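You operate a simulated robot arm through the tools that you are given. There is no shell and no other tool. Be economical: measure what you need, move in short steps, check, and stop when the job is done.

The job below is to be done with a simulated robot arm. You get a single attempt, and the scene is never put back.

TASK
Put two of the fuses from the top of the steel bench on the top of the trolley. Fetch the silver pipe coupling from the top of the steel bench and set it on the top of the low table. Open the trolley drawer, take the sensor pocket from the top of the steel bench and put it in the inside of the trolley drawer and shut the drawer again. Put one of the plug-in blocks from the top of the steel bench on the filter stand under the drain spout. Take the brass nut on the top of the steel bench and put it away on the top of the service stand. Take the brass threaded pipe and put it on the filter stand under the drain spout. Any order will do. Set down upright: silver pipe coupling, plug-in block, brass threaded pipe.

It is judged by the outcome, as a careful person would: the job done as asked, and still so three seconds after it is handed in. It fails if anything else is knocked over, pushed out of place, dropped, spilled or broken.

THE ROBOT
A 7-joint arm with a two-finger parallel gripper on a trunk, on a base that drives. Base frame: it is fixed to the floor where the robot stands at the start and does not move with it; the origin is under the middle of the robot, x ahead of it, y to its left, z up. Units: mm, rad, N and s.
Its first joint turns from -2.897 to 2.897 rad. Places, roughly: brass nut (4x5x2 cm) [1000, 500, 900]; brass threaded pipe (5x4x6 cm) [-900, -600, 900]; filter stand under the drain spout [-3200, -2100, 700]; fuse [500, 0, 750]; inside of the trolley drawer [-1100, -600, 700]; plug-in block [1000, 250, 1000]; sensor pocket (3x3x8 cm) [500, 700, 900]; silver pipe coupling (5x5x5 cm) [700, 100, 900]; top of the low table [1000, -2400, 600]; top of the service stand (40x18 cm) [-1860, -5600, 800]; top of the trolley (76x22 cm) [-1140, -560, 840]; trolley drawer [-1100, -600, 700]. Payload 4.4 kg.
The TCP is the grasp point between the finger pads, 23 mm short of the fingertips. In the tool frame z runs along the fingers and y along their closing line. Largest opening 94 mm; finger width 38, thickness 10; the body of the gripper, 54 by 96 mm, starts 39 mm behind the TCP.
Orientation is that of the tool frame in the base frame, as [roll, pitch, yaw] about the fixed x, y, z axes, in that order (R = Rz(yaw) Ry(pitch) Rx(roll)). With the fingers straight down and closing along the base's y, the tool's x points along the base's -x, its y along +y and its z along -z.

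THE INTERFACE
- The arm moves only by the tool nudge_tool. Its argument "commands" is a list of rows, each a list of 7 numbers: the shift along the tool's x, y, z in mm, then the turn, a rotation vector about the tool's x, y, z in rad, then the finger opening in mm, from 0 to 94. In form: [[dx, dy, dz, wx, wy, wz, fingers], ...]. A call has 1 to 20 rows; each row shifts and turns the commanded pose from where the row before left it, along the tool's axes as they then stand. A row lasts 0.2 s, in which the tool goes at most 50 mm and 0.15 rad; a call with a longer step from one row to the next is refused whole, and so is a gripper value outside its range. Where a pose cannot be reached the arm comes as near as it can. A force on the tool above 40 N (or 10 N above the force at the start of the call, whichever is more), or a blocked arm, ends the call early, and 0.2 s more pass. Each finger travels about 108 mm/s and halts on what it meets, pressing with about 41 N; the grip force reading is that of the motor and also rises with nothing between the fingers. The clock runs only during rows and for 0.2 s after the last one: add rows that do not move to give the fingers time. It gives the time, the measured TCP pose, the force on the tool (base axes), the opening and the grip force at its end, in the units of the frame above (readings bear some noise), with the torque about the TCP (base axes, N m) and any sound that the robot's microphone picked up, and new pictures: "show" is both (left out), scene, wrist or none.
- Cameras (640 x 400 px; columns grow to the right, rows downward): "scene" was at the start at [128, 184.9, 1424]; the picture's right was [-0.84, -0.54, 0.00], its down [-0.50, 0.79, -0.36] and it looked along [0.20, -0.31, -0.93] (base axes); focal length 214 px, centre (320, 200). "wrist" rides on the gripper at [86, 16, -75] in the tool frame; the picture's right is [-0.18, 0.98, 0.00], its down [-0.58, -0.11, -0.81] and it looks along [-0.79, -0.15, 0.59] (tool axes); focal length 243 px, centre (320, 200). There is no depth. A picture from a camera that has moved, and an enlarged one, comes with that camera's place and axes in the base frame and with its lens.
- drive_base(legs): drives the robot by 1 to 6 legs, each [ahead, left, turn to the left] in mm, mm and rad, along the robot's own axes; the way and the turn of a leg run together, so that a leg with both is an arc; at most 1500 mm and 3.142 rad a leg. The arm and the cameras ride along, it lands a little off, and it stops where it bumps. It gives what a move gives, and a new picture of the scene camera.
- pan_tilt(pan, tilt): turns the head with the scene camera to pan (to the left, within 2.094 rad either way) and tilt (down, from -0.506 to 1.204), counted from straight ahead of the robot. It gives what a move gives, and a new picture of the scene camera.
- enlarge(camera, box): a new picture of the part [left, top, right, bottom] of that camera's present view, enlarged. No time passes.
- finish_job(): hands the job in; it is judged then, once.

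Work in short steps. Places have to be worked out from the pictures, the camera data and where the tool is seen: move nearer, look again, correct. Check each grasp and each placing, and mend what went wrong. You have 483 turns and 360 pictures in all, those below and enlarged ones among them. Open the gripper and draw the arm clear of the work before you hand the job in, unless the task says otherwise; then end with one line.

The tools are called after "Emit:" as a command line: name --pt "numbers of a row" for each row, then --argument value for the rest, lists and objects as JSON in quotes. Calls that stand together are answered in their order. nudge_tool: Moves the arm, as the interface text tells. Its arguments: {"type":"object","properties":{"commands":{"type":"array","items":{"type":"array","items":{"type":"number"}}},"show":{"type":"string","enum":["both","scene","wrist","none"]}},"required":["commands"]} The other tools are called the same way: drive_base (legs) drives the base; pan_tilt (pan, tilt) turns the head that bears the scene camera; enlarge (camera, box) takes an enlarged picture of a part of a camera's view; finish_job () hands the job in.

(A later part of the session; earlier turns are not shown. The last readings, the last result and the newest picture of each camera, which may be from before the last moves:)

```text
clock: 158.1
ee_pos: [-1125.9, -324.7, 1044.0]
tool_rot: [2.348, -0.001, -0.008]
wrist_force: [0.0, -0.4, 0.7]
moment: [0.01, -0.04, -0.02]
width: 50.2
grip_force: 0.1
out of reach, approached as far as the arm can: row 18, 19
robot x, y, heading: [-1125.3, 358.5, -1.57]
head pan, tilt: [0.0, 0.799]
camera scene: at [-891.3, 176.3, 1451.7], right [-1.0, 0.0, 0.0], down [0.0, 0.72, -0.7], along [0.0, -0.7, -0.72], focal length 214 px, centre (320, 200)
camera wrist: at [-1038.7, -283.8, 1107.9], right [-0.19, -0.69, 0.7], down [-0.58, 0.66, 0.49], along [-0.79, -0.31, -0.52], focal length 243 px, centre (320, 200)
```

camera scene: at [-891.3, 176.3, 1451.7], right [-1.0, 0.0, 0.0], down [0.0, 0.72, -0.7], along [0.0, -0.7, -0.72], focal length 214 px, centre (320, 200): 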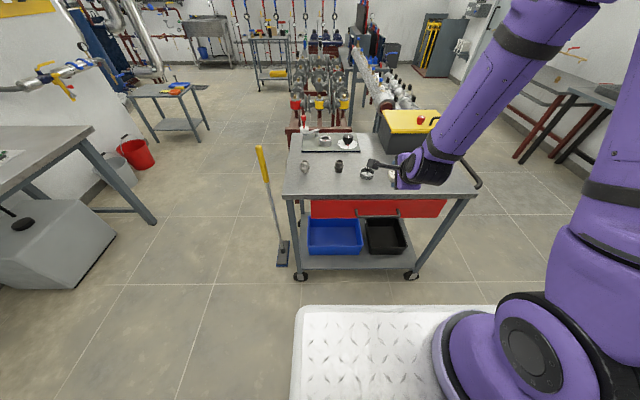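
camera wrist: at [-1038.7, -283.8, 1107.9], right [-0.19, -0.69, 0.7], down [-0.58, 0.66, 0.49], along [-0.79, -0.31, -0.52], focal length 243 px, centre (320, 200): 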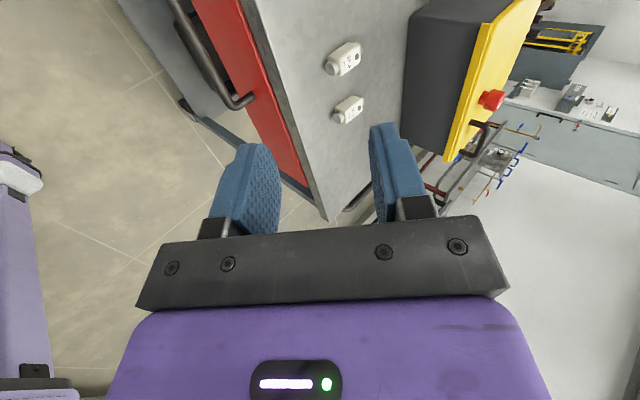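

Tilt achieved. Now I lower to the pre-approach point 120 mm back along the tool axis from the handle bar.

Emit:
nudge_tool --pt "-1.6 -30.2 26.6 0 0 0 50" --pt "-1.6 -30.2 26.6 0 0 0 50" --pt "-1.6 -30.2 26.6 0 0 0 50" --pt "-1.6 -30.2 26.6 0 0 0 50" --pt "-1.6 -30.2 26.6 0 0 0 50" --pt "0 0 0 0 0 0 50"

```text
clock: 159.5
ee_pos: [-1133.0, -313.8, 841.8]
tool_rot: [2.347, -0.003, -0.006]
wrist_force: [-0.5, 0.3, -0.8]
moment: [-0.02, -0.01, -0.02]
width: 49.9
grip_force: 0.1
robot x, y, heading: [-1126.9, 360.8, -1.57]
head pan, tilt: [0.0, 0.799]
camera scene: at [-891.2, 176.3, 1451.7], right [-1.0, 0.0, 0.0], down [0.0, 0.72, -0.7], along [0.0, -0.7, -0.72], focal length 214 px, centre (320, 200)
camera wrist: at [-1046.1, -272.9, 905.0], right [-0.19, -0.69, 0.7], down [-0.58, 0.65, 0.49], along [-0.79, -0.31, -0.52], focal length 243 px, centre (320, 200)
```

scene: 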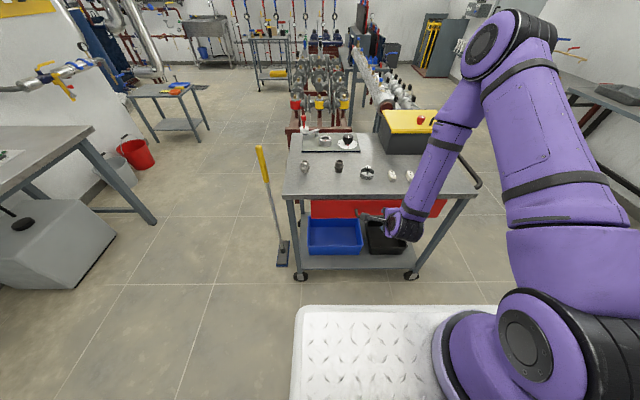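
wrist: 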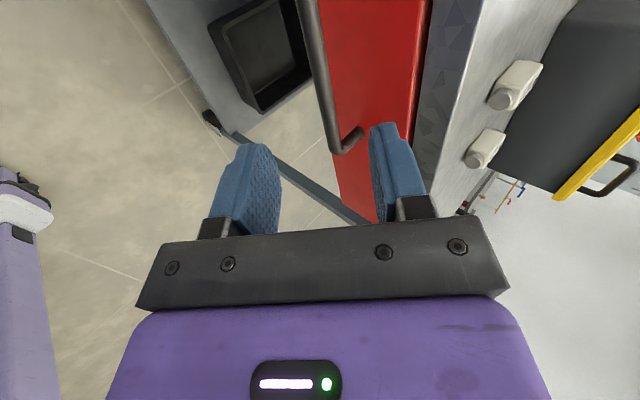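

The wrist view agrees with the bar at y≈-407, z≈752. I advance along the tool axis to straddle it.

Emit:
nudge_tool --pt "0 0 35 0 0 0 50" --pt "0 0 30 0 0 0 50" --pt "0 0 25 0 0 0 50" --pt "0 0 15 0 0 0 50" --pt "0 0 0 0 0 0 50" --show "wrist"

```text
clock: 160.7
ee_pos: [-1132.4, -388.8, 769.8]
tool_rot: [2.347, -0.002, -0.005]
wrist_force: [0.2, -0.6, 0.5]
moment: [0.0, -0.05, 0.01]
width: 49.8
grip_force: 0.0
robot x, y, heading: [-1123.5, 359.1, -1.566]
head pan, tilt: [0.0, 0.799]
camera wrist: at [-1046.2, -347.7, 832.5], right [-0.19, -0.69, 0.7], down [-0.58, 0.65, 0.49], along [-0.79, -0.31, -0.52], focal length 243 px, centre (320, 200)
```

wrist: 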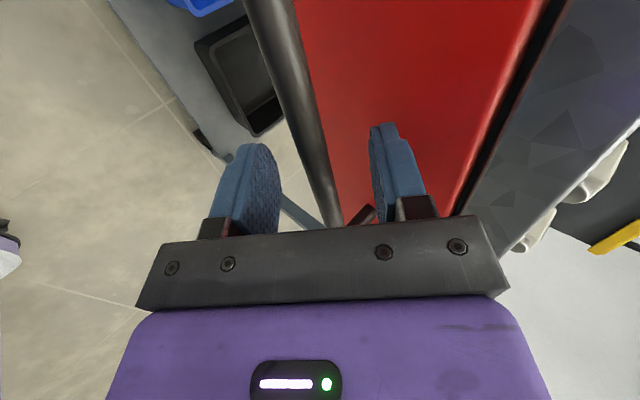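

Bar is between the fingers. I advance 17 mm more and close.

Emit:
nudge_tool --pt "0 0 9 0 0 0 50" --pt "0 0 8 0 0 0 50" --pt "0 0 0 0 0 0 50" --pt "0 0 0 0 0 0 30" --pt "0 0 0 0 0 0 15" --pt "0 0 0 0 0 0 5" --pt "0 0 0 0 0 0 5" --show "wrist"

```text
clock: 161.3
ee_pos: [-1133.5, -393.9, 760.8]
tool_rot: [2.35, -0.005, -0.006]
wrist_force: [-2.1, 16.3, 14.5]
moment: [-0.73, -0.27, 0.24]
width: 49.5
grip_force: 0.0
robot x, y, heading: [-1126.5, 365.4, -1.574]
head pan, tilt: [0.0, 0.799]
stopped in row 2: the force on the tool passed its limit at 57 N (the readings are from after the stop); the commanded pose is now the measured one
camera wrist: at [-1046.4, -354.1, 824.8], right [-0.19, -0.69, 0.7], down [-0.58, 0.65, 0.49], along [-0.79, -0.31, -0.52], focal length 243 px, centre (320, 200)
```

wrist: 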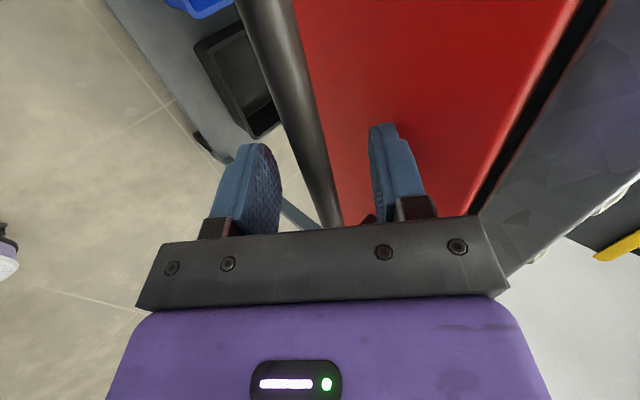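

The upper fingertip touched the panel; the bar should be within the pads. I back off 3 mm and close.

Emit:
nudge_tool --pt "0 0 -3 0 0 0 50" --pt "0 0 0 0 0 0 35" --pt "0 0 0 0 0 0 20" --pt "0 0 0 0 0 0 5" --pt "0 0 0 0 0 0 5" --show "wrist"

```text
clock: 162.5
ee_pos: [-1133.4, -395.1, 762.3]
tool_rot: [2.35, -0.003, -0.005]
wrist_force: [-0.9, -0.5, -3.4]
moment: [0.01, 1.4, 1.24]
width: 14.1
grip_force: 45.1
robot x, y, heading: [-1122.5, 363.0, -1.57]
head pan, tilt: [0.0, 0.799]
camera wrist: at [-1046.6, -353.3, 826.1], right [-0.19, -0.69, 0.7], down [-0.58, 0.65, 0.49], along [-0.79, -0.31, -0.52], focal length 243 px, centre (320, 200)
```

wrist: 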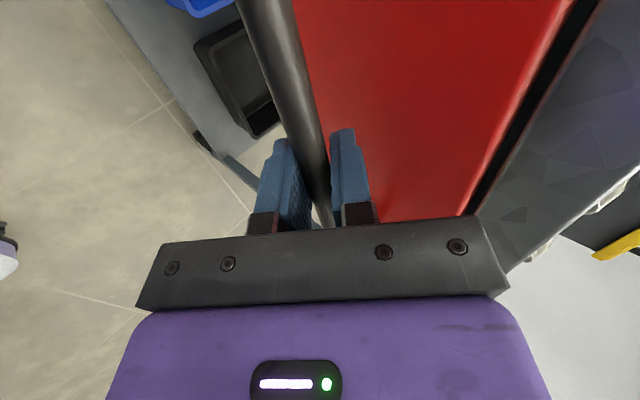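

Bar gripped (14 mm). I pull the drawer toward the robot in small steps.

Emit:
nudge_tool --pt "0 -5.3 -5.3 0 0 0 5" --pt "0 -7 -7.1 0 0 0 5" --pt "0 -10.5 -10.7 0 0 0 5" --pt "0 -10.5 -10.7 0 0 0 5" --pt "0 -10.5 -10.7 0 0 0 5" --pt "0 -10.5 -10.7 0 0 0 5" --pt "0 -10.5 -10.7 0 0 0 5" --pt "0 0 0 0 0 0 5" --show "scene"

```text
clock: 164.3
ee_pos: [-1133.9, -300.8, 762.2]
tool_rot: [2.345, -0.001, -0.006]
wrist_force: [-17.3, 1.1, 29.3]
moment: [-0.14, 1.65, 0.8]
width: 14.2
grip_force: 45.1
robot x, y, heading: [-1120.9, 356.2, -1.57]
head pan, tilt: [0.0, 0.799]
camera scene: at [-891.9, 177.3, 1451.9], right [-1.0, 0.0, 0.0], down [0.0, 0.72, -0.7], along [0.0, -0.7, -0.72], focal length 214 px, centre (320, 200)
```

scene: 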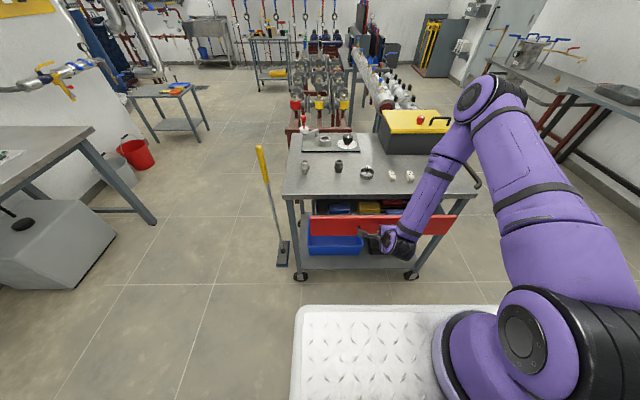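

The drawer is sliding (≈95 mm). I continue, with a slight upward relief for the vertical force.

Emit:
nudge_tool --pt "0 1 -1 0 0 0 5" --pt "0 -9.8 -10.7 0 0 0 5" --pt "0 -10.5 -10.7 0 0 0 5" --pt "0 -10.5 -10.7 0 0 0 5" --pt "0 -10.5 -10.7 0 0 0 5" --pt "0 -10.5 -10.7 0 0 0 5" --pt "0 -10.5 -10.7 0 0 0 5" --pt "0 0 0 0 0 0 5" --show "scene"

```text
clock: 165.3
ee_pos: [-1134.2, -261.0, 763.2]
tool_rot: [2.354, 0.001, -0.004]
wrist_force: [-2.9, 1.1, -11.0]
moment: [0.08, 0.77, 1.95]
width: 14.0
grip_force: 44.9
robot x, y, heading: [-1121.4, 361.5, -1.567]
head pan, tilt: [0.0, 0.799]
stopped in row 4: the force on the tool passed its limit at 46 N (the readings are from after the stop); the commanded pose is now the measured one
camera scene: at [-891.5, 176.1, 1451.7], right [-1.0, 0.0, 0.0], down [0.0, 0.72, -0.7], along [0.0, -0.7, -0.72], focal length 214 px, centre (320, 200)
```

scene: 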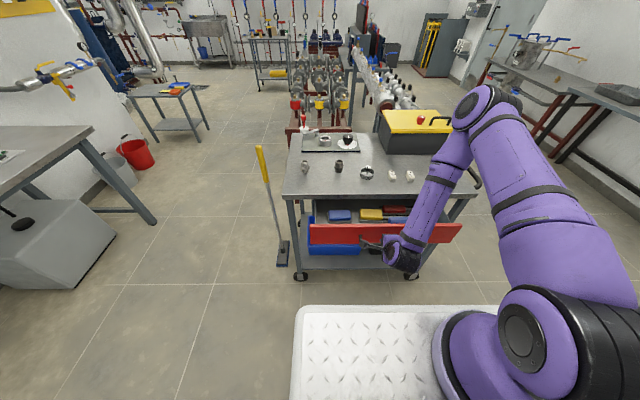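

Opened ≈134 mm. I continue with smaller steps.

Emit:
nudge_tool --pt "0 -5.6 -5.6 0 0 0 5" --pt "0 -5.6 -5.6 0 0 0 5" --pt "0 -5.6 -5.6 0 0 0 5" --pt "0 -5.6 -5.6 0 0 0 5" --pt "0 -5.6 -5.6 0 0 0 5" --pt "0 -5.6 -5.6 0 0 0 5" --pt "0 -5.6 -5.6 0 0 0 5" --pt "0 0 0 0 0 0 5" --show "scene"

Emit:
enlarge --camera "scene" --box '[280, 150, 480, 275]'

```text
clock: 167.1
ee_pos: [-1134.3, -204.6, 763.0]
tool_rot: [2.355, 0.001, -0.01]
wrist_force: [-12.1, -1.2, -25.5]
moment: [0.03, 1.4, 1.02]
width: 14.3
grip_force: 45.3
robot x, y, heading: [-1120.2, 360.6, -1.57]
head pan, tilt: [0.0, 0.799]
camera scene: at [-891.8, 175.6, 1451.7], right [-1.0, 0.0, 0.0], down [0.0, 0.72, -0.7], along [0.0, -0.7, -0.72], focal length 214 px, centre (320, 200)
```

scene: 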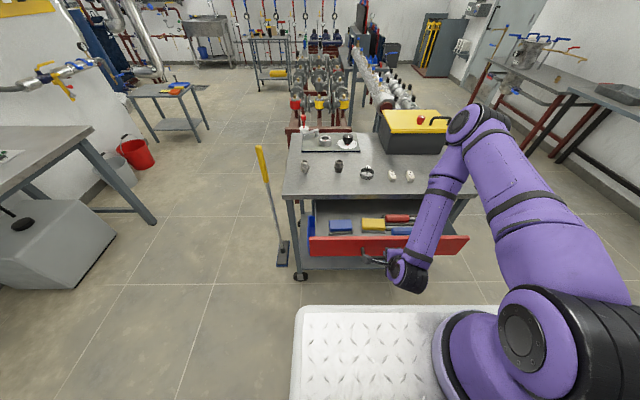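

```text
3.20 times, centred on (380, 212) of scene
camera zoom: at [-891.8, 175.6, 1451.7], right [-1.0, 0.0, 0.0], down [0.0, 0.72, -0.7], along [0.0, -0.7, -0.72], focal length 686 px, centre (128, 160)
```

zoom: 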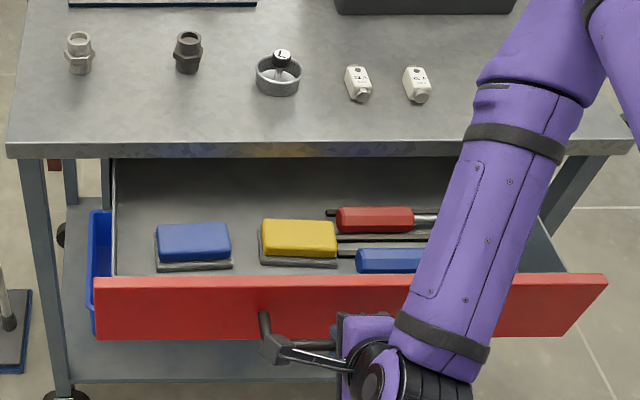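

Drawer open ≈190 mm, with free floor at the left side of the interior. I release the handle and back off along the tool axis.

Emit:
nudge_tool --pt "0 0 0 0 0 0 20" --pt "0 0 0 0 0 0 40" --pt "0 0 0 0 0 0 40" --pt "0 0 -20 0 0 0 40" --pt "0 0 -30 0 0 0 40" --pt "0 10 -20 0 0 0 40" --pt "0 30 -30 0 0 0 40" --pt "0 30 -30 0 0 0 40" --pt "0 30 -30 0 0 0 40" --pt "0 30 -30 0 0 0 40" --pt "0 0 0 0 0 0 40" --show "scene"

```text
clock: 169.5
ee_pos: [-1089.7, -280.2, 878.8]
tool_rot: [2.354, -0.001, -0.009]
wrist_force: [-0.3, 0.4, 0.2]
moment: [-0.01, 0.03, 0.0]
width: 40.1
grip_force: 0.1
out of reach, approached as far as the arm can: row 4, 5, 6, 7, 8, 9, 10
robot x, y, heading: [-1124.3, 361.5, -1.575]
head pan, tilt: [0.0, 0.799]
camera scene: at [-891.4, 176.2, 1451.7], right [-1.0, 0.0, 0.0], down [0.0, 0.72, -0.7], along [0.0, -0.7, -0.72], focal length 214 px, centre (320, 200)
```

scene: 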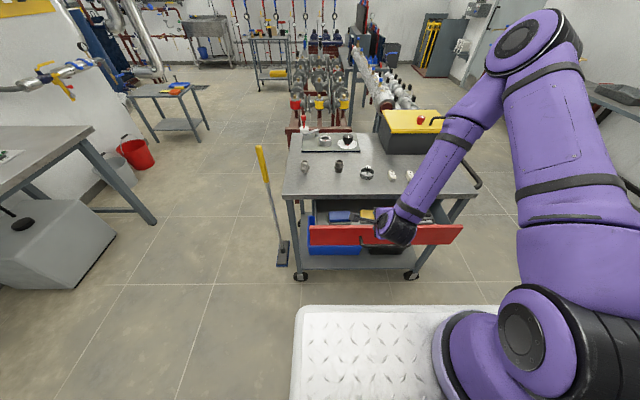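

The withdrawal hit a reach limit and the drawer got nudged partly in (~140 mm open). I raise clear, return the tool to vertical, and look.

Emit:
nudge_tool --pt "0 26 -26 0 0 0 40" --pt "0 26 -26 0 0 0 40" --pt "0 26 -26 0 0 0 40" --pt "0 26 -26 0 0 0 40" --pt "0 0 0 0.131 0 0 40" --pt "0 0 0 0.131 0 0 40" --pt "0 0 0 0.131 0 0 40" --pt "0 0 0 0.131 0 0 10" --pt "0 0 0 0.131 0 0 0" --pt "0 0 0 0.131 0 0 0" --pt "0 0 0 0 0 0 0" --show "scene"

Emit:
enlarge --camera "scene" --box '[280, 150, 480, 275]'

```text
clock: 171.9
ee_pos: [-1080.1, -307.6, 1019.4]
tool_rot: [3.14, 0.0, -0.007]
wrist_force: [-0.5, 0.7, 0.3]
moment: [-0.03, 0.01, 0.02]
width: 0.0
grip_force: 41.0
out of reach, approached as far as the arm can: row 1, 2, 3
robot x, y, heading: [-1122.5, 362.3, -1.573]
head pan, tilt: [0.0, 0.799]
camera scene: at [-891.4, 176.4, 1451.7], right [-1.0, 0.0, 0.0], down [0.0, 0.72, -0.7], along [0.0, -0.7, -0.72], focal length 214 px, centre (320, 200)
```

scene: 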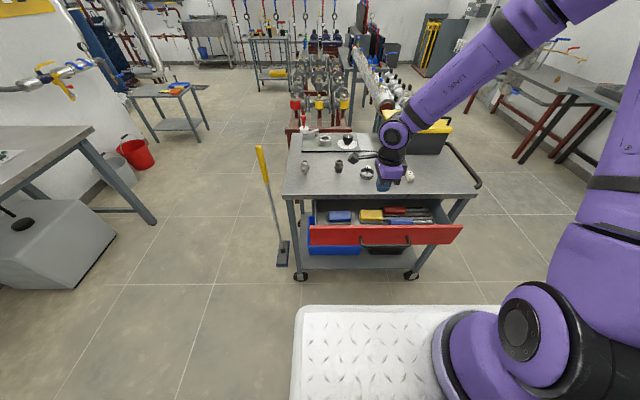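

```text
3.20 times, centred on (380, 212) of scene
camera zoom: at [-891.4, 176.4, 1451.7], right [-1.0, 0.0, 0.0], down [0.0, 0.72, -0.7], along [0.0, -0.7, -0.72], focal length 686 px, centre (128, 160)
```

zoom: 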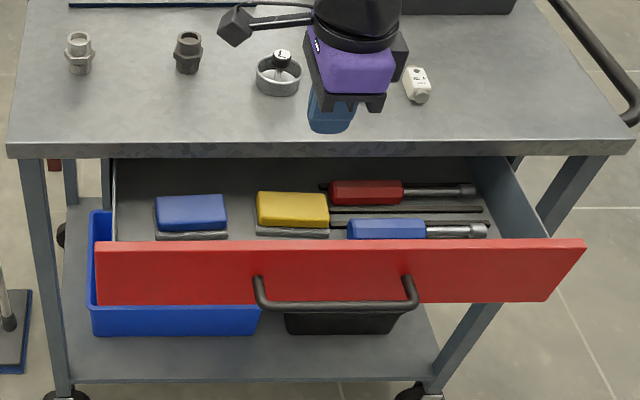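

Opening ≈135 mm. With closed fingers lowered just inside the panel I pull it out further.

Emit:
nudge_tool --pt "0 38 0 0 0 0 0" --pt "0 0 45 0 0 0 0" --pt "0 0 45 0 0 0 0" --pt "0 0 45 0 0 0 0" --pt "0 0 40 0 0 0 0" --pt "0 0 20 0 0 0 0" --pt "0 0 10 0 0 0 0" --pt "0 0 0 0 0 0 0" --show "both"

```text
clock: 173.7
ee_pos: [-1082.9, -347.1, 814.3]
tool_rot: [3.14, 0.001, -0.007]
wrist_force: [0.4, 0.4, 0.4]
moment: [0.01, 0.01, -0.02]
width: 0.2
grip_force: 41.1
robot x, y, heading: [-1121.5, 360.0, -1.57]
head pan, tilt: [0.0, 0.799]
camera scene: at [-891.4, 176.4, 1451.7], right [-1.0, 0.0, 0.0], down [0.0, 0.72, -0.7], along [0.0, -0.7, -0.72], focal length 214 px, centre (320, 200)
camera wrist: at [-995.7, -363.9, 887.7], right [-0.19, -0.98, 0.0], down [-0.58, 0.12, 0.81], along [-0.79, 0.15, -0.59], focal length 243 px, centre (320, 200)
```

scene: 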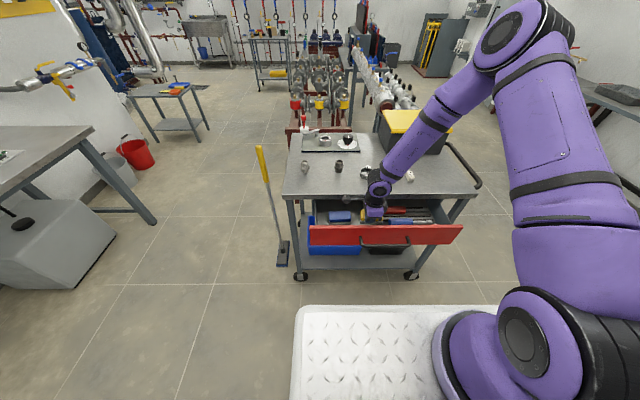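
wrist: 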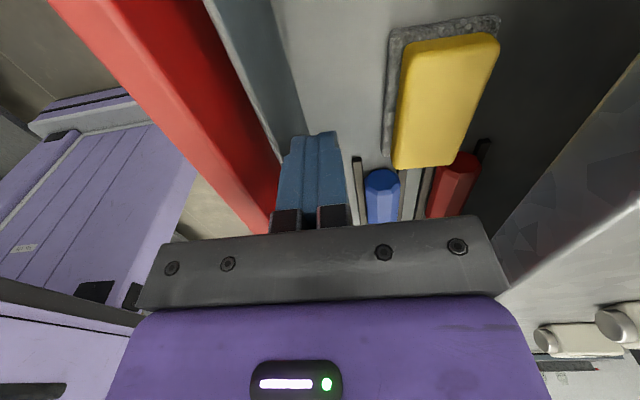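

Fingers are inside behind the panel. I pull outward.

Emit:
nudge_tool --pt "0 -8 0 0 0 0 0" --pt "0 -8 0 0 0 0 0" --pt "0 -8 0 0 0 0 0" --pt "0 -8 0 0 0 0 0" --pt "0 -8 0 0 0 0 0" --pt "0 -8 0 0 0 0 0" --pt "0 -8 0 0 0 0 0" --pt "0 -8 0 0 0 0 0" --pt "0 -8 0 0 0 0 0" --pt "0 -8 0 0 0 0 0" --pt "0 0 0 0 0 0 0" --show "none"

```text
clock: 176.1
ee_pos: [-1081.9, -266.3, 813.9]
tool_rot: [3.14, 0.0, -0.007]
wrist_force: [-0.3, -0.7, 0.0]
moment: [0.01, 0.0, 0.02]
width: 0.2
grip_force: 41.2
robot x, y, heading: [-1123.7, 359.8, -1.573]
head pan, tilt: [0.0, 0.799]
```

Pulled 80 mm. I move back inward slightly and lift clear, then look.

Emit:
nudge_tool --pt "0 8 0 0 0 0 0" --pt "0 0 -40 0 0 0 0" --pt "0 0 -45 0 0 0 0" --pt "0 0 -45 0 0 0 0" --pt "0 0 -45 0 0 0 0" --pt "0 0 -45 0 0 0 60" --pt "0 0 -30 0 0 0 60" --pt "0 0 0 0 0 0 60" --show "none"

Emit:
enlarge --camera "scene" --box '[280, 150, 480, 275]'

```text
clock: 177.9
ee_pos: [-1082.9, -273.6, 1065.1]
tool_rot: [3.14, -0.002, -0.006]
wrist_force: [-0.7, -0.4, 0.5]
moment: [0.01, 0.03, 0.01]
width: 60.0
grip_force: 0.0
robot x, y, heading: [-1121.9, 358.5, -1.57]
head pan, tilt: [0.0, 0.799]
```

```text
3.20 times, centred on (380, 212) of scene
camera zoom: at [-891.4, 176.2, 1451.7], right [-1.0, 0.0, 0.0], down [0.0, 0.72, -0.7], along [0.0, -0.7, -0.72], focal length 686 px, centre (128, 160)
```

zoom: 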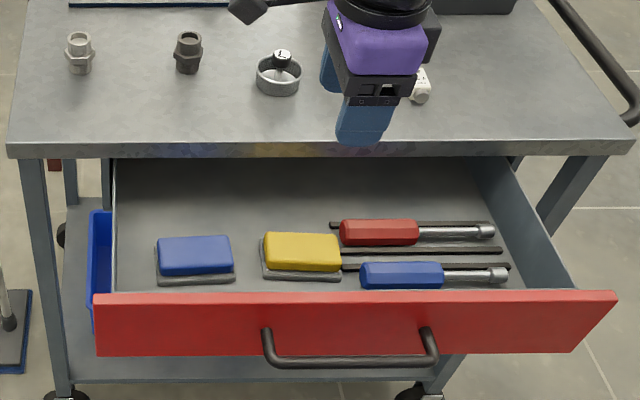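

The drawer is now ≈205 mm open with free space in front of the sponges. I go fetch the sensor pocket at about (484, 745): move forward a bit for turning room, turn left, and drive to the bench.

Emit:
drive_base --legs '[[60, 0, 0], [0, 0, 1.571], [1000, 40, 0]]'

Emit:
pan_tilt --pan 0.5 --tilt 0.8

```text
clock: 187.4
ee_pos: [508.8, 322.4, 1065.2]
tool_rot: [3.14, 0.0, 1.526]
wrist_force: [0.7, 0.0, 0.0]
moment: [-0.03, 0.0, 0.02]
width: 60.2
grip_force: 0.1
robot x, y, heading: [-129.5, 304.2, -0.034]
head pan, tilt: [0.0, 0.799]
camera scene: at [59.2, 529.8, 1451.7], right [-0.04, -1.0, 0.0], down [-0.72, 0.03, -0.7], along [0.7, -0.03, -0.72], focal length 214 px, centre (320, 200)
```

scene: 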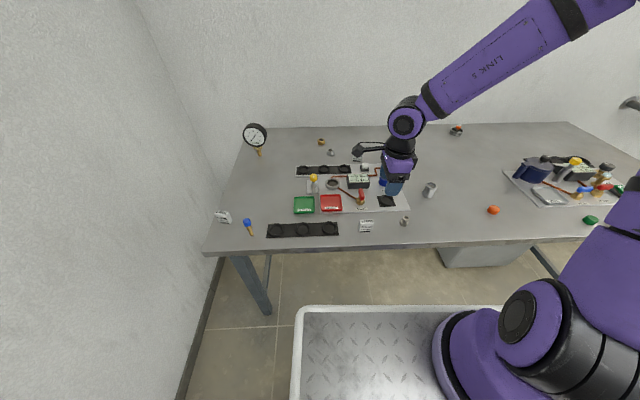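

```text
clock: 188.3
ee_pos: [506.5, 321.1, 1066.7]
tool_rot: [3.141, 0.0, 1.526]
wrist_force: [0.0, -0.8, 0.1]
moment: [0.0, -0.02, -0.02]
width: 60.2
grip_force: 0.1
robot x, y, heading: [-126.5, 302.7, -0.037]
head pan, tilt: [0.499, 0.799]
camera scene: at [50.8, 568.7, 1451.7], right [0.44, -0.9, 0.0], down [-0.64, -0.32, -0.7], along [0.62, 0.31, -0.72], focal length 214 px, centre (320, 200)
```

scene: 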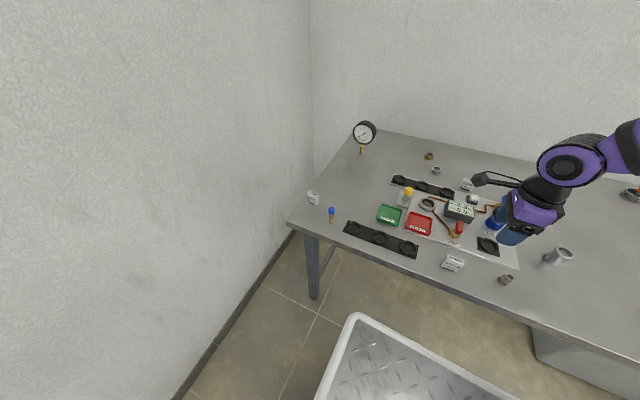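

Pocket is at about (485, 744). I keep the orientation (closing along the robot's forward axis) and move above it.

Emit:
nudge_tool --pt "42 -4 0 0 0 0 80" --pt "42 -4 0 0 0 0 80" --pt "42 -4 0 0 0 0 80" --pt "42 -4 0 0 0 0 80" --pt "42 -4 0 0 0 0 80" --pt "42 -4 0 0 0 0 80" --pt "42 -4 0 0 0 0 80" --pt "42 -4 0 0 0 0 80" --pt "42 -4 0 0 0 0 80" --pt "43 -5 0 0 0 0 80" --pt "0 0 30 0 0 0 80" --pt "0 0 0 0 0 0 80"

```text
clock: 190.9
ee_pos: [485.3, 746.1, 1034.9]
tool_rot: [3.138, -0.001, 1.526]
wrist_force: [1.3, -0.6, 0.8]
moment: [-0.01, -0.01, -0.01]
width: 80.1
grip_force: 0.1
robot x, y, heading: [-129.3, 306.5, -0.039]
head pan, tilt: [0.499, 0.799]
camera scene: at [50.6, 568.8, 1451.7], right [0.45, -0.9, 0.0], down [-0.64, -0.32, -0.7], along [0.62, 0.31, -0.72], focal length 214 px, centre (320, 200)
camera wrist: at [506.0, 831.4, 1109.4], right [0.97, -0.23, 0.0], down [-0.14, -0.58, 0.81], along [-0.18, -0.79, -0.59], focal length 243 px, centre (320, 200)
```

scene: 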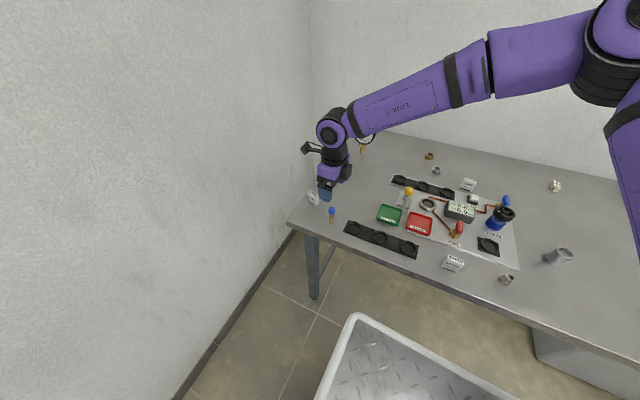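
wrist: 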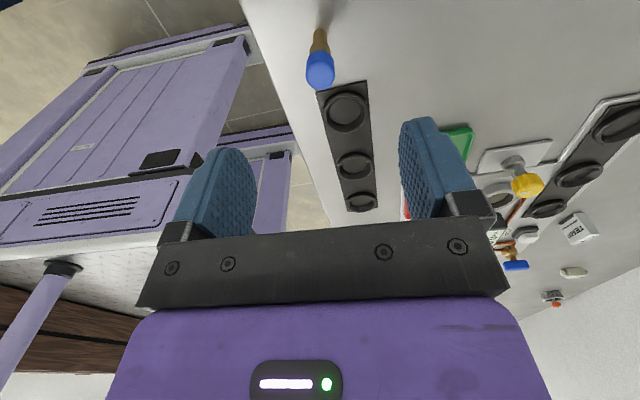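

Pocket at (487, 747), upright. I descend to z≈917 and close.

Emit:
nudge_tool --pt "1 2 40 0 0 0 60" --pt "0 0 40 0 0 0 60" --pt "0 0 25 0 0 0 60" --pt "0 0 12 0 0 0 60" --pt "0 0 0 0 0 0 60" --show "wrist"

```text
clock: 192.1
ee_pos: [487.2, 745.2, 917.8]
tool_rot: [3.139, -0.001, 1.526]
wrist_force: [-0.7, 0.1, -0.8]
moment: [-0.02, -0.04, 0.02]
width: 60.0
grip_force: 0.1
robot x, y, heading: [-128.8, 303.9, -0.041]
head pan, tilt: [0.499, 0.799]
camera wrist: at [507.7, 831.9, 992.0], right [0.97, -0.23, 0.0], down [-0.14, -0.58, 0.81], along [-0.18, -0.78, -0.59], focal length 243 px, centre (320, 200)
```

wrist: 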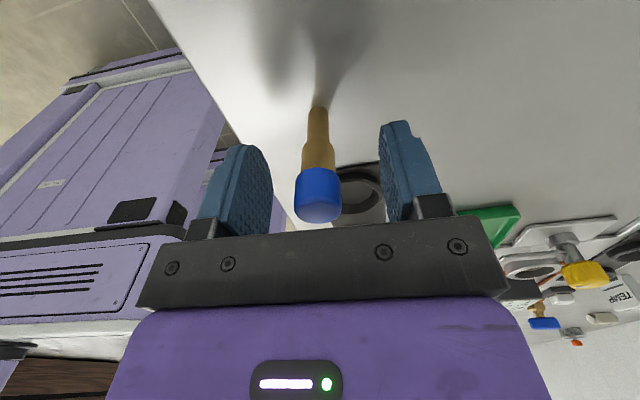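

Emit:
nudge_tool --pt "0 0 0 0 0 0 40" --pt "0 0 0 0 0 0 20" --pt "0 0 0 0 0 0 10" --pt "0 0 0 0 0 0 10" --pt "0 0 -20 0 0 0 10" --pt "0 0 -45 0 0 0 10" --pt "0 0 -45 0 0 0 10" --pt "0 0 -45 0 0 0 10" --pt "0 0 0 0 0 0 10" --show "wrist"

```text
clock: 194.1
ee_pos: [489.1, 746.3, 1073.6]
tool_rot: [3.14, 0.0, 1.527]
wrist_force: [0.3, 0.0, -0.3]
moment: [0.01, -0.01, 0.04]
width: 20.7
grip_force: 40.6
robot x, y, heading: [-129.9, 306.4, -0.037]
head pan, tilt: [0.499, 0.799]
camera wrist: at [508.4, 831.4, 1147.9], right [0.97, -0.23, 0.0], down [-0.14, -0.58, 0.81], along [-0.18, -0.79, -0.59], focal length 243 px, centre (320, 200)
```

wrist: 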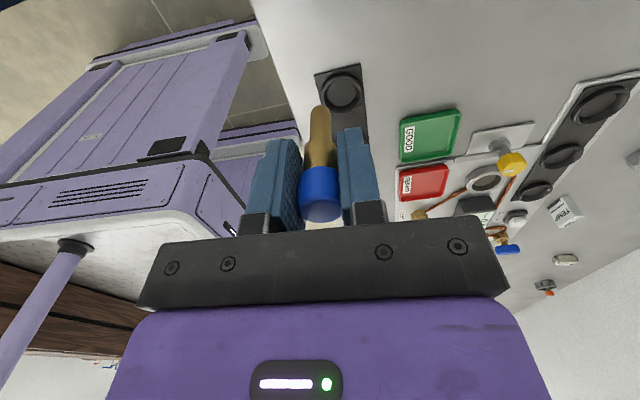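

Pocket gripped. I bring the arm back in front of the robot and raise it for travel.

Emit:
nudge_tool --pt "-42 4 -5 0 0 0 10" --pt "-42 4 -5 0 0 0 10" --pt "-42 4 -5 0 0 0 10" --pt "-42 4 -5 0 0 0 10" --pt "-42 4 -5 0 0 0 10" --pt "-42 4 -5 0 0 0 10" --pt "-42 4 -5 0 0 0 10" --pt "-42 4 -5 0 0 0 10" --pt "-42 4 -5 0 0 0 10" --pt "-42 4 -5 0 0 0 10" --pt "0 0 0 0 0 0 10" --show "none"

```text
clock: 196.5
ee_pos: [507.6, 324.6, 1122.3]
tool_rot: [3.139, 0.0, 1.525]
wrist_force: [0.1, 0.5, -0.5]
moment: [0.0, 0.02, 0.02]
width: 20.6
grip_force: 40.9
robot x, y, heading: [-129.1, 305.9, -0.038]
head pan, tilt: [0.499, 0.799]
```

Emit:
drive_base --legs '[[-992, -54, 0], [0, 0, -1.533]]'

Emit:
pan_tilt --pan 0.0 --tilt 1.0

Emit:
enlarge --camera "scene" --box '[250, 100, 450, 225]'

```text
clock: 205.5
ee_pos: [-1109.0, -335.6, 1122.5]
tool_rot: [3.14, -0.001, -0.024]
wrist_force: [-0.5, -0.1, -0.2]
moment: [0.03, 0.02, -0.02]
width: 20.5
grip_force: 41.1
robot x, y, heading: [-1141.7, 299.2, -1.594]
head pan, tilt: [0.499, 0.799]
camera scene: at [-874.4, 119.9, 1451.7], right [-0.89, -0.46, 0.0], down [-0.33, 0.64, -0.7], along [0.32, -0.62, -0.72], focal length 214 px, centre (320, 200)
```

scene: 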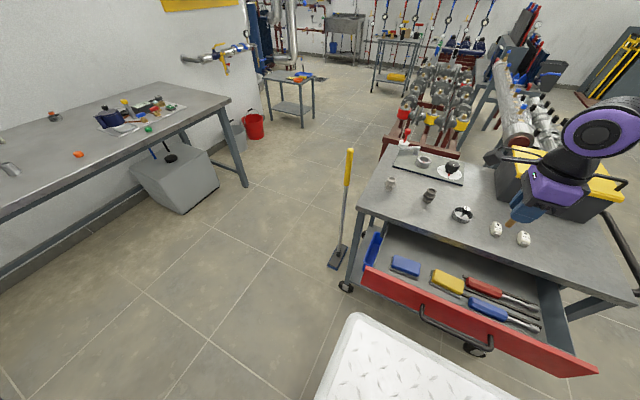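

```text
clock: 206.4
ee_pos: [-1108.4, -336.1, 1121.5]
tool_rot: [3.142, 0.0, -0.024]
wrist_force: [0.1, -1.1, -0.2]
moment: [-0.01, -0.01, -0.02]
width: 20.3
grip_force: 40.4
robot x, y, heading: [-1145.4, 300.4, -1.591]
head pan, tilt: [0.0, 1.0]
camera scene: at [-912.9, 121.7, 1436.6], right [-1.0, 0.02, 0.0], down [0.01, 0.84, -0.54], along [-0.01, -0.54, -0.84], focal length 214 px, centre (320, 200)
```

scene: 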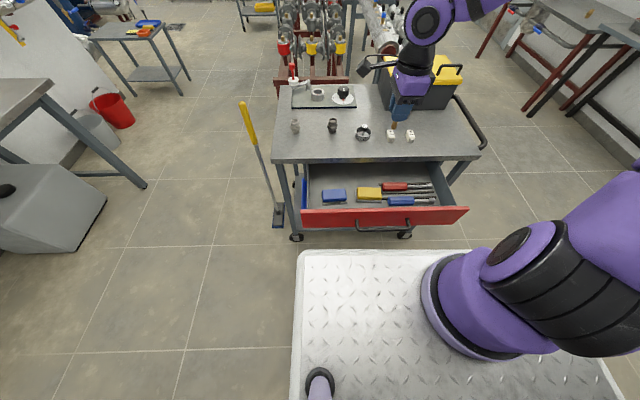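

```text
3.20 times, centred on (350, 162) of scene
camera zoom: at [-912.9, 121.7, 1436.6], right [-1.0, 0.02, 0.0], down [0.01, 0.84, -0.54], along [-0.01, -0.54, -0.84], focal length 686 px, centre (224, 320)
```

zoom: 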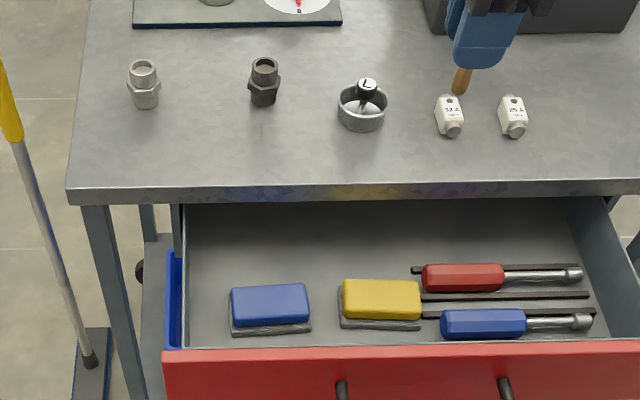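

Between the sponges and the panel there's only ~80 mm, so I want the gripper closing along x with the camera on the far side. I rotate the tool the long way (within joint limits) while high and clear.

Emit:
nudge_tool --pt "0 0 0 0 0 -0.145 10" --pt "0 0 0 0 0 -0.145 10" --pt "0 0 0 0 0 -0.145 10" --pt "0 0 0 0 0 -0.145 10" --pt "0 0 0 0 0 -0.145 10" --pt "0 0 0 0 0 -0.145 10" --pt "0 0 0 0 0 -0.145 10" --pt "0 0 0 0 0 -0.145 10" --pt "0 0 0 0 0 -0.145 10" --pt "0 0 0 0 0 -0.145 10" --pt "0 0 0 0 0 -0.145 10" --pt "0 0 0 0 0 -0.145 10" --pt "0 0 0 0 0 -0.145 10" --pt "0 0 0 0 0 -0.145 10" --pt "0 0 0 0 0 -0.145 10" --pt "0 0 0 0 0 -0.145 10" --show "none"

Emit:
nudge_tool --pt "0 0 0 0 0 -0.145 10" --pt "0 0 0 0 0 -0.145 10" --pt "0 0 0 0 0 -0.145 10" --pt "0 0 0 0 0 -0.145 10" --pt "0 0 0 0 0 -0.145 10" --pt "0 0 0 0 0 -0.145 10" --pt "0 0 0 0 0 -0.145 10" --pt "0 0 0 0 0 -0.145 10" --pt "0 0 0 0 0 -0.145 10" --pt "0 0 0 0 0 -0.145 10" --pt "0 0 0 0 0 -0.145 10" --pt "0 0 0 0 0 -0.145 10" --pt "0 0 0 0 0 -0.145 10" --pt "0 0 0 0 0 -0.145 10" --pt "0 0 0 0 0 -0.145 10" --pt "0 0 0 0 0 -0.145 10" --pt "0 0 0 0 0 0 10" --show "none"

```text
clock: 209.8
ee_pos: [-1108.7, -336.8, 1122.6]
tool_rot: [-3.14, 0.002, 2.297]
wrist_force: [-0.2, 0.1, -0.2]
moment: [-0.01, 0.02, -0.01]
width: 20.4
grip_force: 40.9
robot x, y, heading: [-1141.7, 299.2, -1.59]
head pan, tilt: [0.0, 1.0]
```

```text
clock: 213.4
ee_pos: [-983.4, 18.3, 1208.3]
tool_rot: [3.14, -0.002, -1.67]
wrist_force: [0.0, 0.0, -1.0]
moment: [-0.01, 0.01, -0.02]
width: 20.3
grip_force: 41.4
out of reach, approached as far as the arm can: row 6, 7, 8, 9, 10, 11, 12, 13, 14, 15, 16
robot x, y, heading: [-1142.4, 295.5, -1.588]
head pan, tilt: [0.0, 1.0]
```

That orientation isn't reachable and the arm shifted. I rotate back to the default orientation, checking the position.

Emit:
nudge_tool --pt "0 0 0 0 0 0.145 10" --pt "0 0 0 0 0 0.145 10" --pt "0 0 0 0 0 0.145 10" --pt "0 0 0 0 0 0.145 10" --pt "0 0 0 0 0 0.145 10" --pt "0 0 0 0 0 0.145 10" --pt "0 0 0 0 0 0.145 10" --pt "0 0 0 0 0 0.145 10" --pt "0 0 0 0 0 0.145 10" --pt "0 0 0 0 0 0.145 10" --pt "0 0 0 0 0 0 10" --show "scene"

```text
clock: 215.8
ee_pos: [-982.7, 18.3, 1208.7]
tool_rot: [-3.14, 0.0, -3.118]
wrist_force: [0.3, 0.4, -1.1]
moment: [0.0, 0.0, 0.04]
width: 20.6
grip_force: 40.8
robot x, y, heading: [-1147.1, 298.0, -1.59]
head pan, tilt: [0.0, 1.0]
camera scene: at [-912.9, 121.8, 1436.6], right [-1.0, 0.02, 0.0], down [0.01, 0.84, -0.54], along [-0.01, -0.54, -0.84], focal length 214 px, centre (320, 200)
```

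scene: 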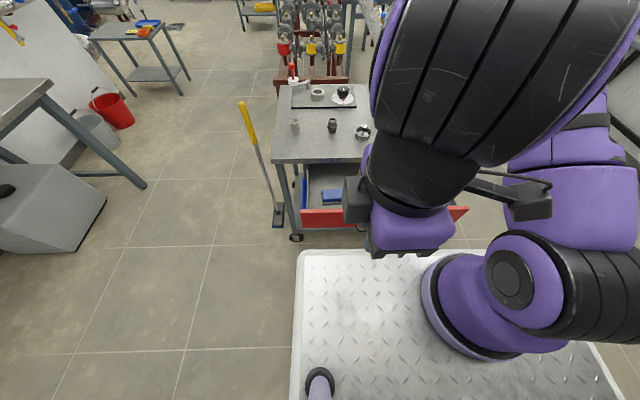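

I finish rotating to the default orientation, then move back out over the drawer.

Emit:
nudge_tool --pt "0 0 0 0 0 0.145 10" --pt "0 0 0 0 0 0.145 10" --pt "0 0 0 0 0 0.145 10" --pt "0 0 0 0 0 0.145 10" --pt "0 0 0 0 0 0.145 10" --pt "0 0 0 0 0 0.145 10" --pt "0 0 0 0 0 0.145 10" --pt "0 0 0 0 0 0.145 10" --pt "0 0 0 0 0 0.145 10" --pt "0 0 0 0 0 0.145 10" --pt "0 0 0 0 0 0.145 10" --pt "-44 -15.5 0 0 0 0 10" --pt "-44 -15.5 0 0 0 0 10" --pt "-44 -15.5 0 0 0 0 10" --pt "-44 -15.5 0 0 0 0 10" --pt "-44 -15.5 0 0 0 0 10" --pt "-44 -15.5 0 0 0 0 10" --pt "-44 -15.5 0 0 0 0 10" --pt "-44 -15.5 0 0 0 0 10" --pt "0 0 0 0 0 0 10" --show "both"

```text
clock: 220.0
ee_pos: [-1106.4, -334.1, 1206.7]
tool_rot: [-3.141, 0.001, 1.57]
wrist_force: [1.0, 0.1, 0.2]
moment: [-0.01, 0.0, 0.01]
width: 20.5
grip_force: 40.8
robot x, y, heading: [-1139.6, 297.8, -1.587]
head pan, tilt: [0.0, 1.0]
camera scene: at [-913.0, 121.8, 1436.6], right [-1.0, 0.02, 0.0], down [0.01, 0.84, -0.54], along [-0.01, -0.54, -0.84], focal length 214 px, centre (320, 200)
camera wrist: at [-1090.5, -247.3, 1280.9], right [0.98, -0.18, 0.0], down [-0.11, -0.58, 0.81], along [-0.15, -0.79, -0.59], focal length 243 px, centre (320, 200)
```

scene: 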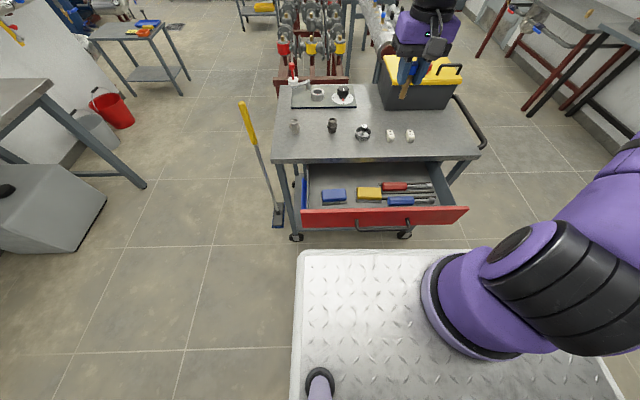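
wrist: 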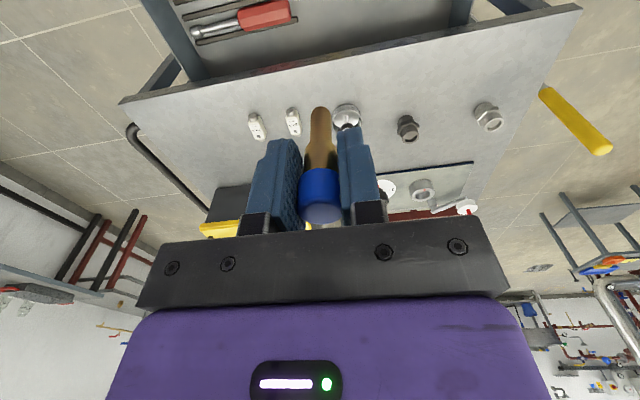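

Back in the default orientation. Geometry says the camera will sit just outside the panel, so I use this orientation: go to (-1000, -292) and lower to z≈850, then check.

Emit:
nudge_tool --pt "14 35 20 0 0 0 10" --pt "14 35 20 0 0 0 10" --pt "14 36 20 0 0 0 10" --pt "0 0 45 0 0 0 10" --pt "0 0 45 0 0 0 10" --pt "0 0 45 0 0 0 10" --pt "0 0 45 0 0 0 10" --pt "0 0 45 0 0 0 10" --pt "0 0 45 0 0 0 10" --pt "0 0 20 0 0 0 10" --pt "0 0 0 0 0 0 10"

```text
clock: 222.4
ee_pos: [-1001.4, -289.5, 859.2]
tool_rot: [3.141, 0.001, 1.571]
wrist_force: [-0.9, 0.1, -0.4]
moment: [-0.02, 0.04, 0.03]
width: 20.6
grip_force: 40.9
robot x, y, heading: [-1140.3, 302.3, -1.589]
head pan, tilt: [0.0, 1.0]
camera scene: at [-912.9, 121.8, 1436.6], right [-1.0, 0.02, 0.0], down [0.01, 0.84, -0.54], along [-0.01, -0.54, -0.84], focal length 214 px, centre (320, 200)
camera wrist: at [-984.5, -203.7, 933.3], right [0.98, -0.18, 0.0], down [-0.11, -0.58, 0.81], along [-0.15, -0.79, -0.59], focal length 243 px, centre (320, 200)
```

scene: 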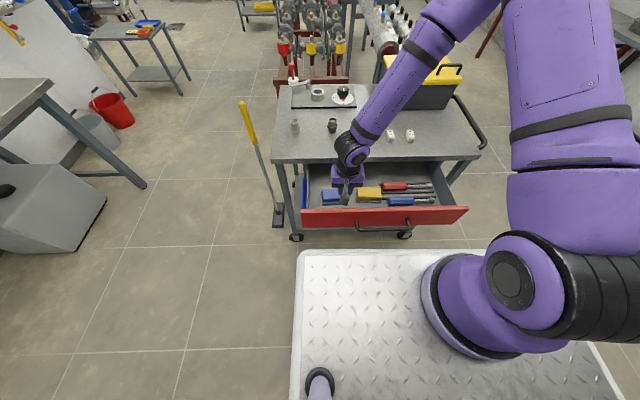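
wrist: 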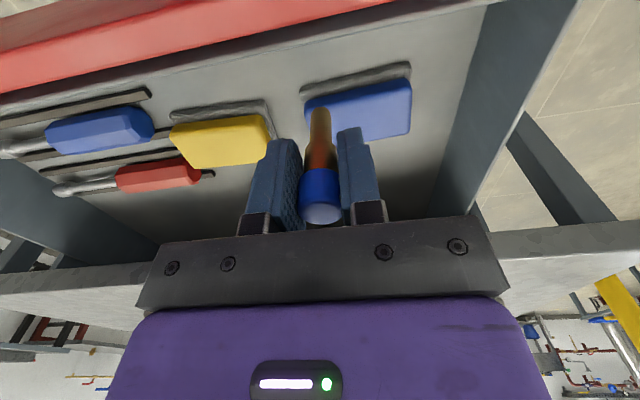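

The floor under the pocket is free between the panel and the sponge tray. I shift 6 mm toward the sponge and lower slowly.

Emit:
nudge_tool --pt "-6 0 10 0 0 0 10" --pt "0 0 25 0 0 0 10" --pt "0 0 20 0 0 0 10" --pt "0 0 12 0 0 0 10" --pt "0 0 4 0 0 0 10" --pt "0 0 0 0 0 0 10"

```text
clock: 223.8
ee_pos: [-1001.2, -299.2, 787.5]
tool_rot: [3.141, 0.0, 1.57]
wrist_force: [0.5, 0.7, -1.4]
moment: [0.02, 0.0, -0.01]
width: 20.5
grip_force: 41.0
robot x, y, heading: [-1142.3, 296.9, -1.589]
head pan, tilt: [0.0, 1.0]
camera scene: at [-912.9, 121.8, 1436.6], right [-1.0, 0.02, 0.0], down [0.01, 0.84, -0.54], along [-0.01, -0.54, -0.84], focal length 214 px, centre (320, 200)
camera wrist: at [-984.1, -211.4, 861.6], right [0.98, -0.18, 0.0], down [-0.11, -0.58, 0.81], along [-0.15, -0.79, -0.59], focal length 243 px, centre (320, 200)
```

scene: 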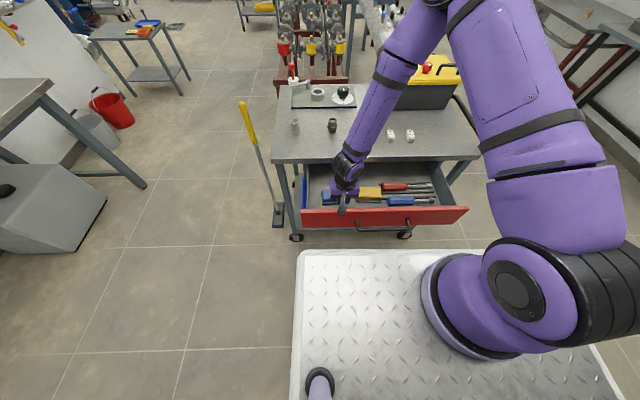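
wrist: 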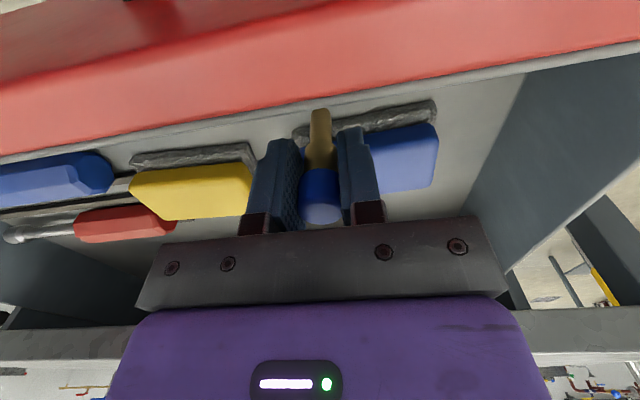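

Emit:
nudge_tool --pt "0 0 6 0 0 0 10" --pt "0 0 6 0 0 0 10" --pt "0 0 4 0 0 0 10" --pt "0 0 3 0 0 0 10" --pt "0 0 2 0 0 0 10" --pt "0 0 2 0 0 0 10" --pt "0 0 2 0 0 0 10" --pt "0 0 2 0 0 0 10" --pt "0 0 2 0 0 0 10" --pt "0 0 0 0 0 0 10" --show "wrist"

```text
clock: 226.0
ee_pos: [-1000.4, -297.2, 760.2]
tool_rot: [3.141, 0.004, 1.57]
wrist_force: [-3.7, 0.4, 32.4]
moment: [-0.1, 0.23, -0.03]
width: 20.7
grip_force: 40.9
robot x, y, heading: [-1142.1, 297.6, -1.588]
head pan, tilt: [0.0, 1.0]
camera wrist: at [-984.0, -211.5, 833.6], right [0.98, -0.18, 0.0], down [-0.11, -0.58, 0.81], along [-0.15, -0.79, -0.59], focal length 243 px, centre (320, 200)
```

wrist: 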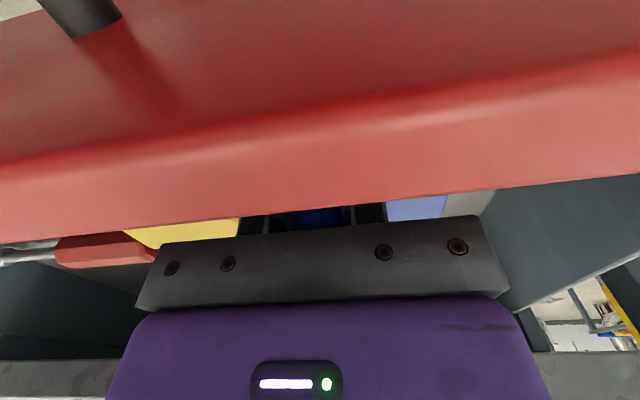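

Contact at z 760 (floor ≈702). I release and lift straight up.

Emit:
nudge_tool --pt "0 0 -1 0 0 0 22" --pt "0 0 0 0 0 0 34" --pt "0 0 0 0 0 0 36" --pt "0 0 -5 0 0 0 36" --pt "0 0 -20 0 0 0 36" --pt "0 0 -40 0 0 0 36" --pt "0 0 -45 0 0 0 36" --pt "0 0 -45 0 0 0 36" --pt "0 0 -45 0 0 0 36" --pt "0 0 -45 0 0 0 36" --pt "0 0 0 0 0 0 36"

```text
clock: 228.4
ee_pos: [-999.4, -297.7, 1004.9]
tool_rot: [-3.141, 0.002, 1.571]
wrist_force: [-0.4, 0.3, 0.0]
moment: [0.0, -0.02, -0.01]
width: 36.0
grip_force: 0.1
robot x, y, heading: [-1142.5, 300.0, -1.588]
head pan, tilt: [0.0, 1.0]
camera scene: at [-912.8, 121.7, 1436.6], right [-1.0, 0.02, 0.0], down [0.01, 0.84, -0.54], along [-0.01, -0.54, -0.84], focal length 214 px, centre (320, 200)
camera wrist: at [-982.6, -211.7, 1078.4], right [0.98, -0.18, 0.0], down [-0.11, -0.58, 0.81], along [-0.15, -0.79, -0.59], focal length 243 px, centre (320, 200)
```

scene: 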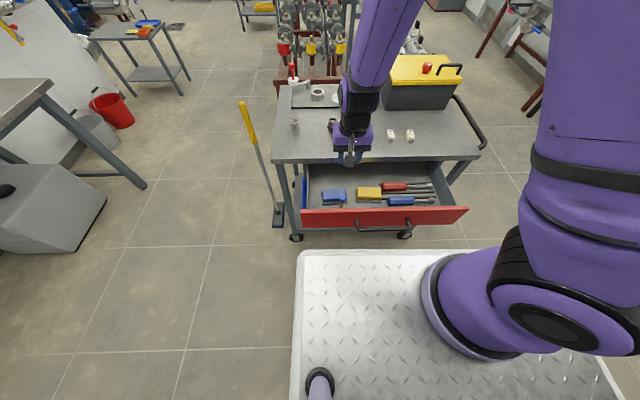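
wrist: 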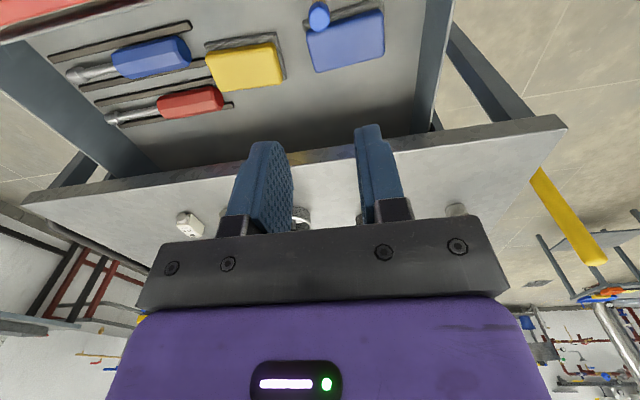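

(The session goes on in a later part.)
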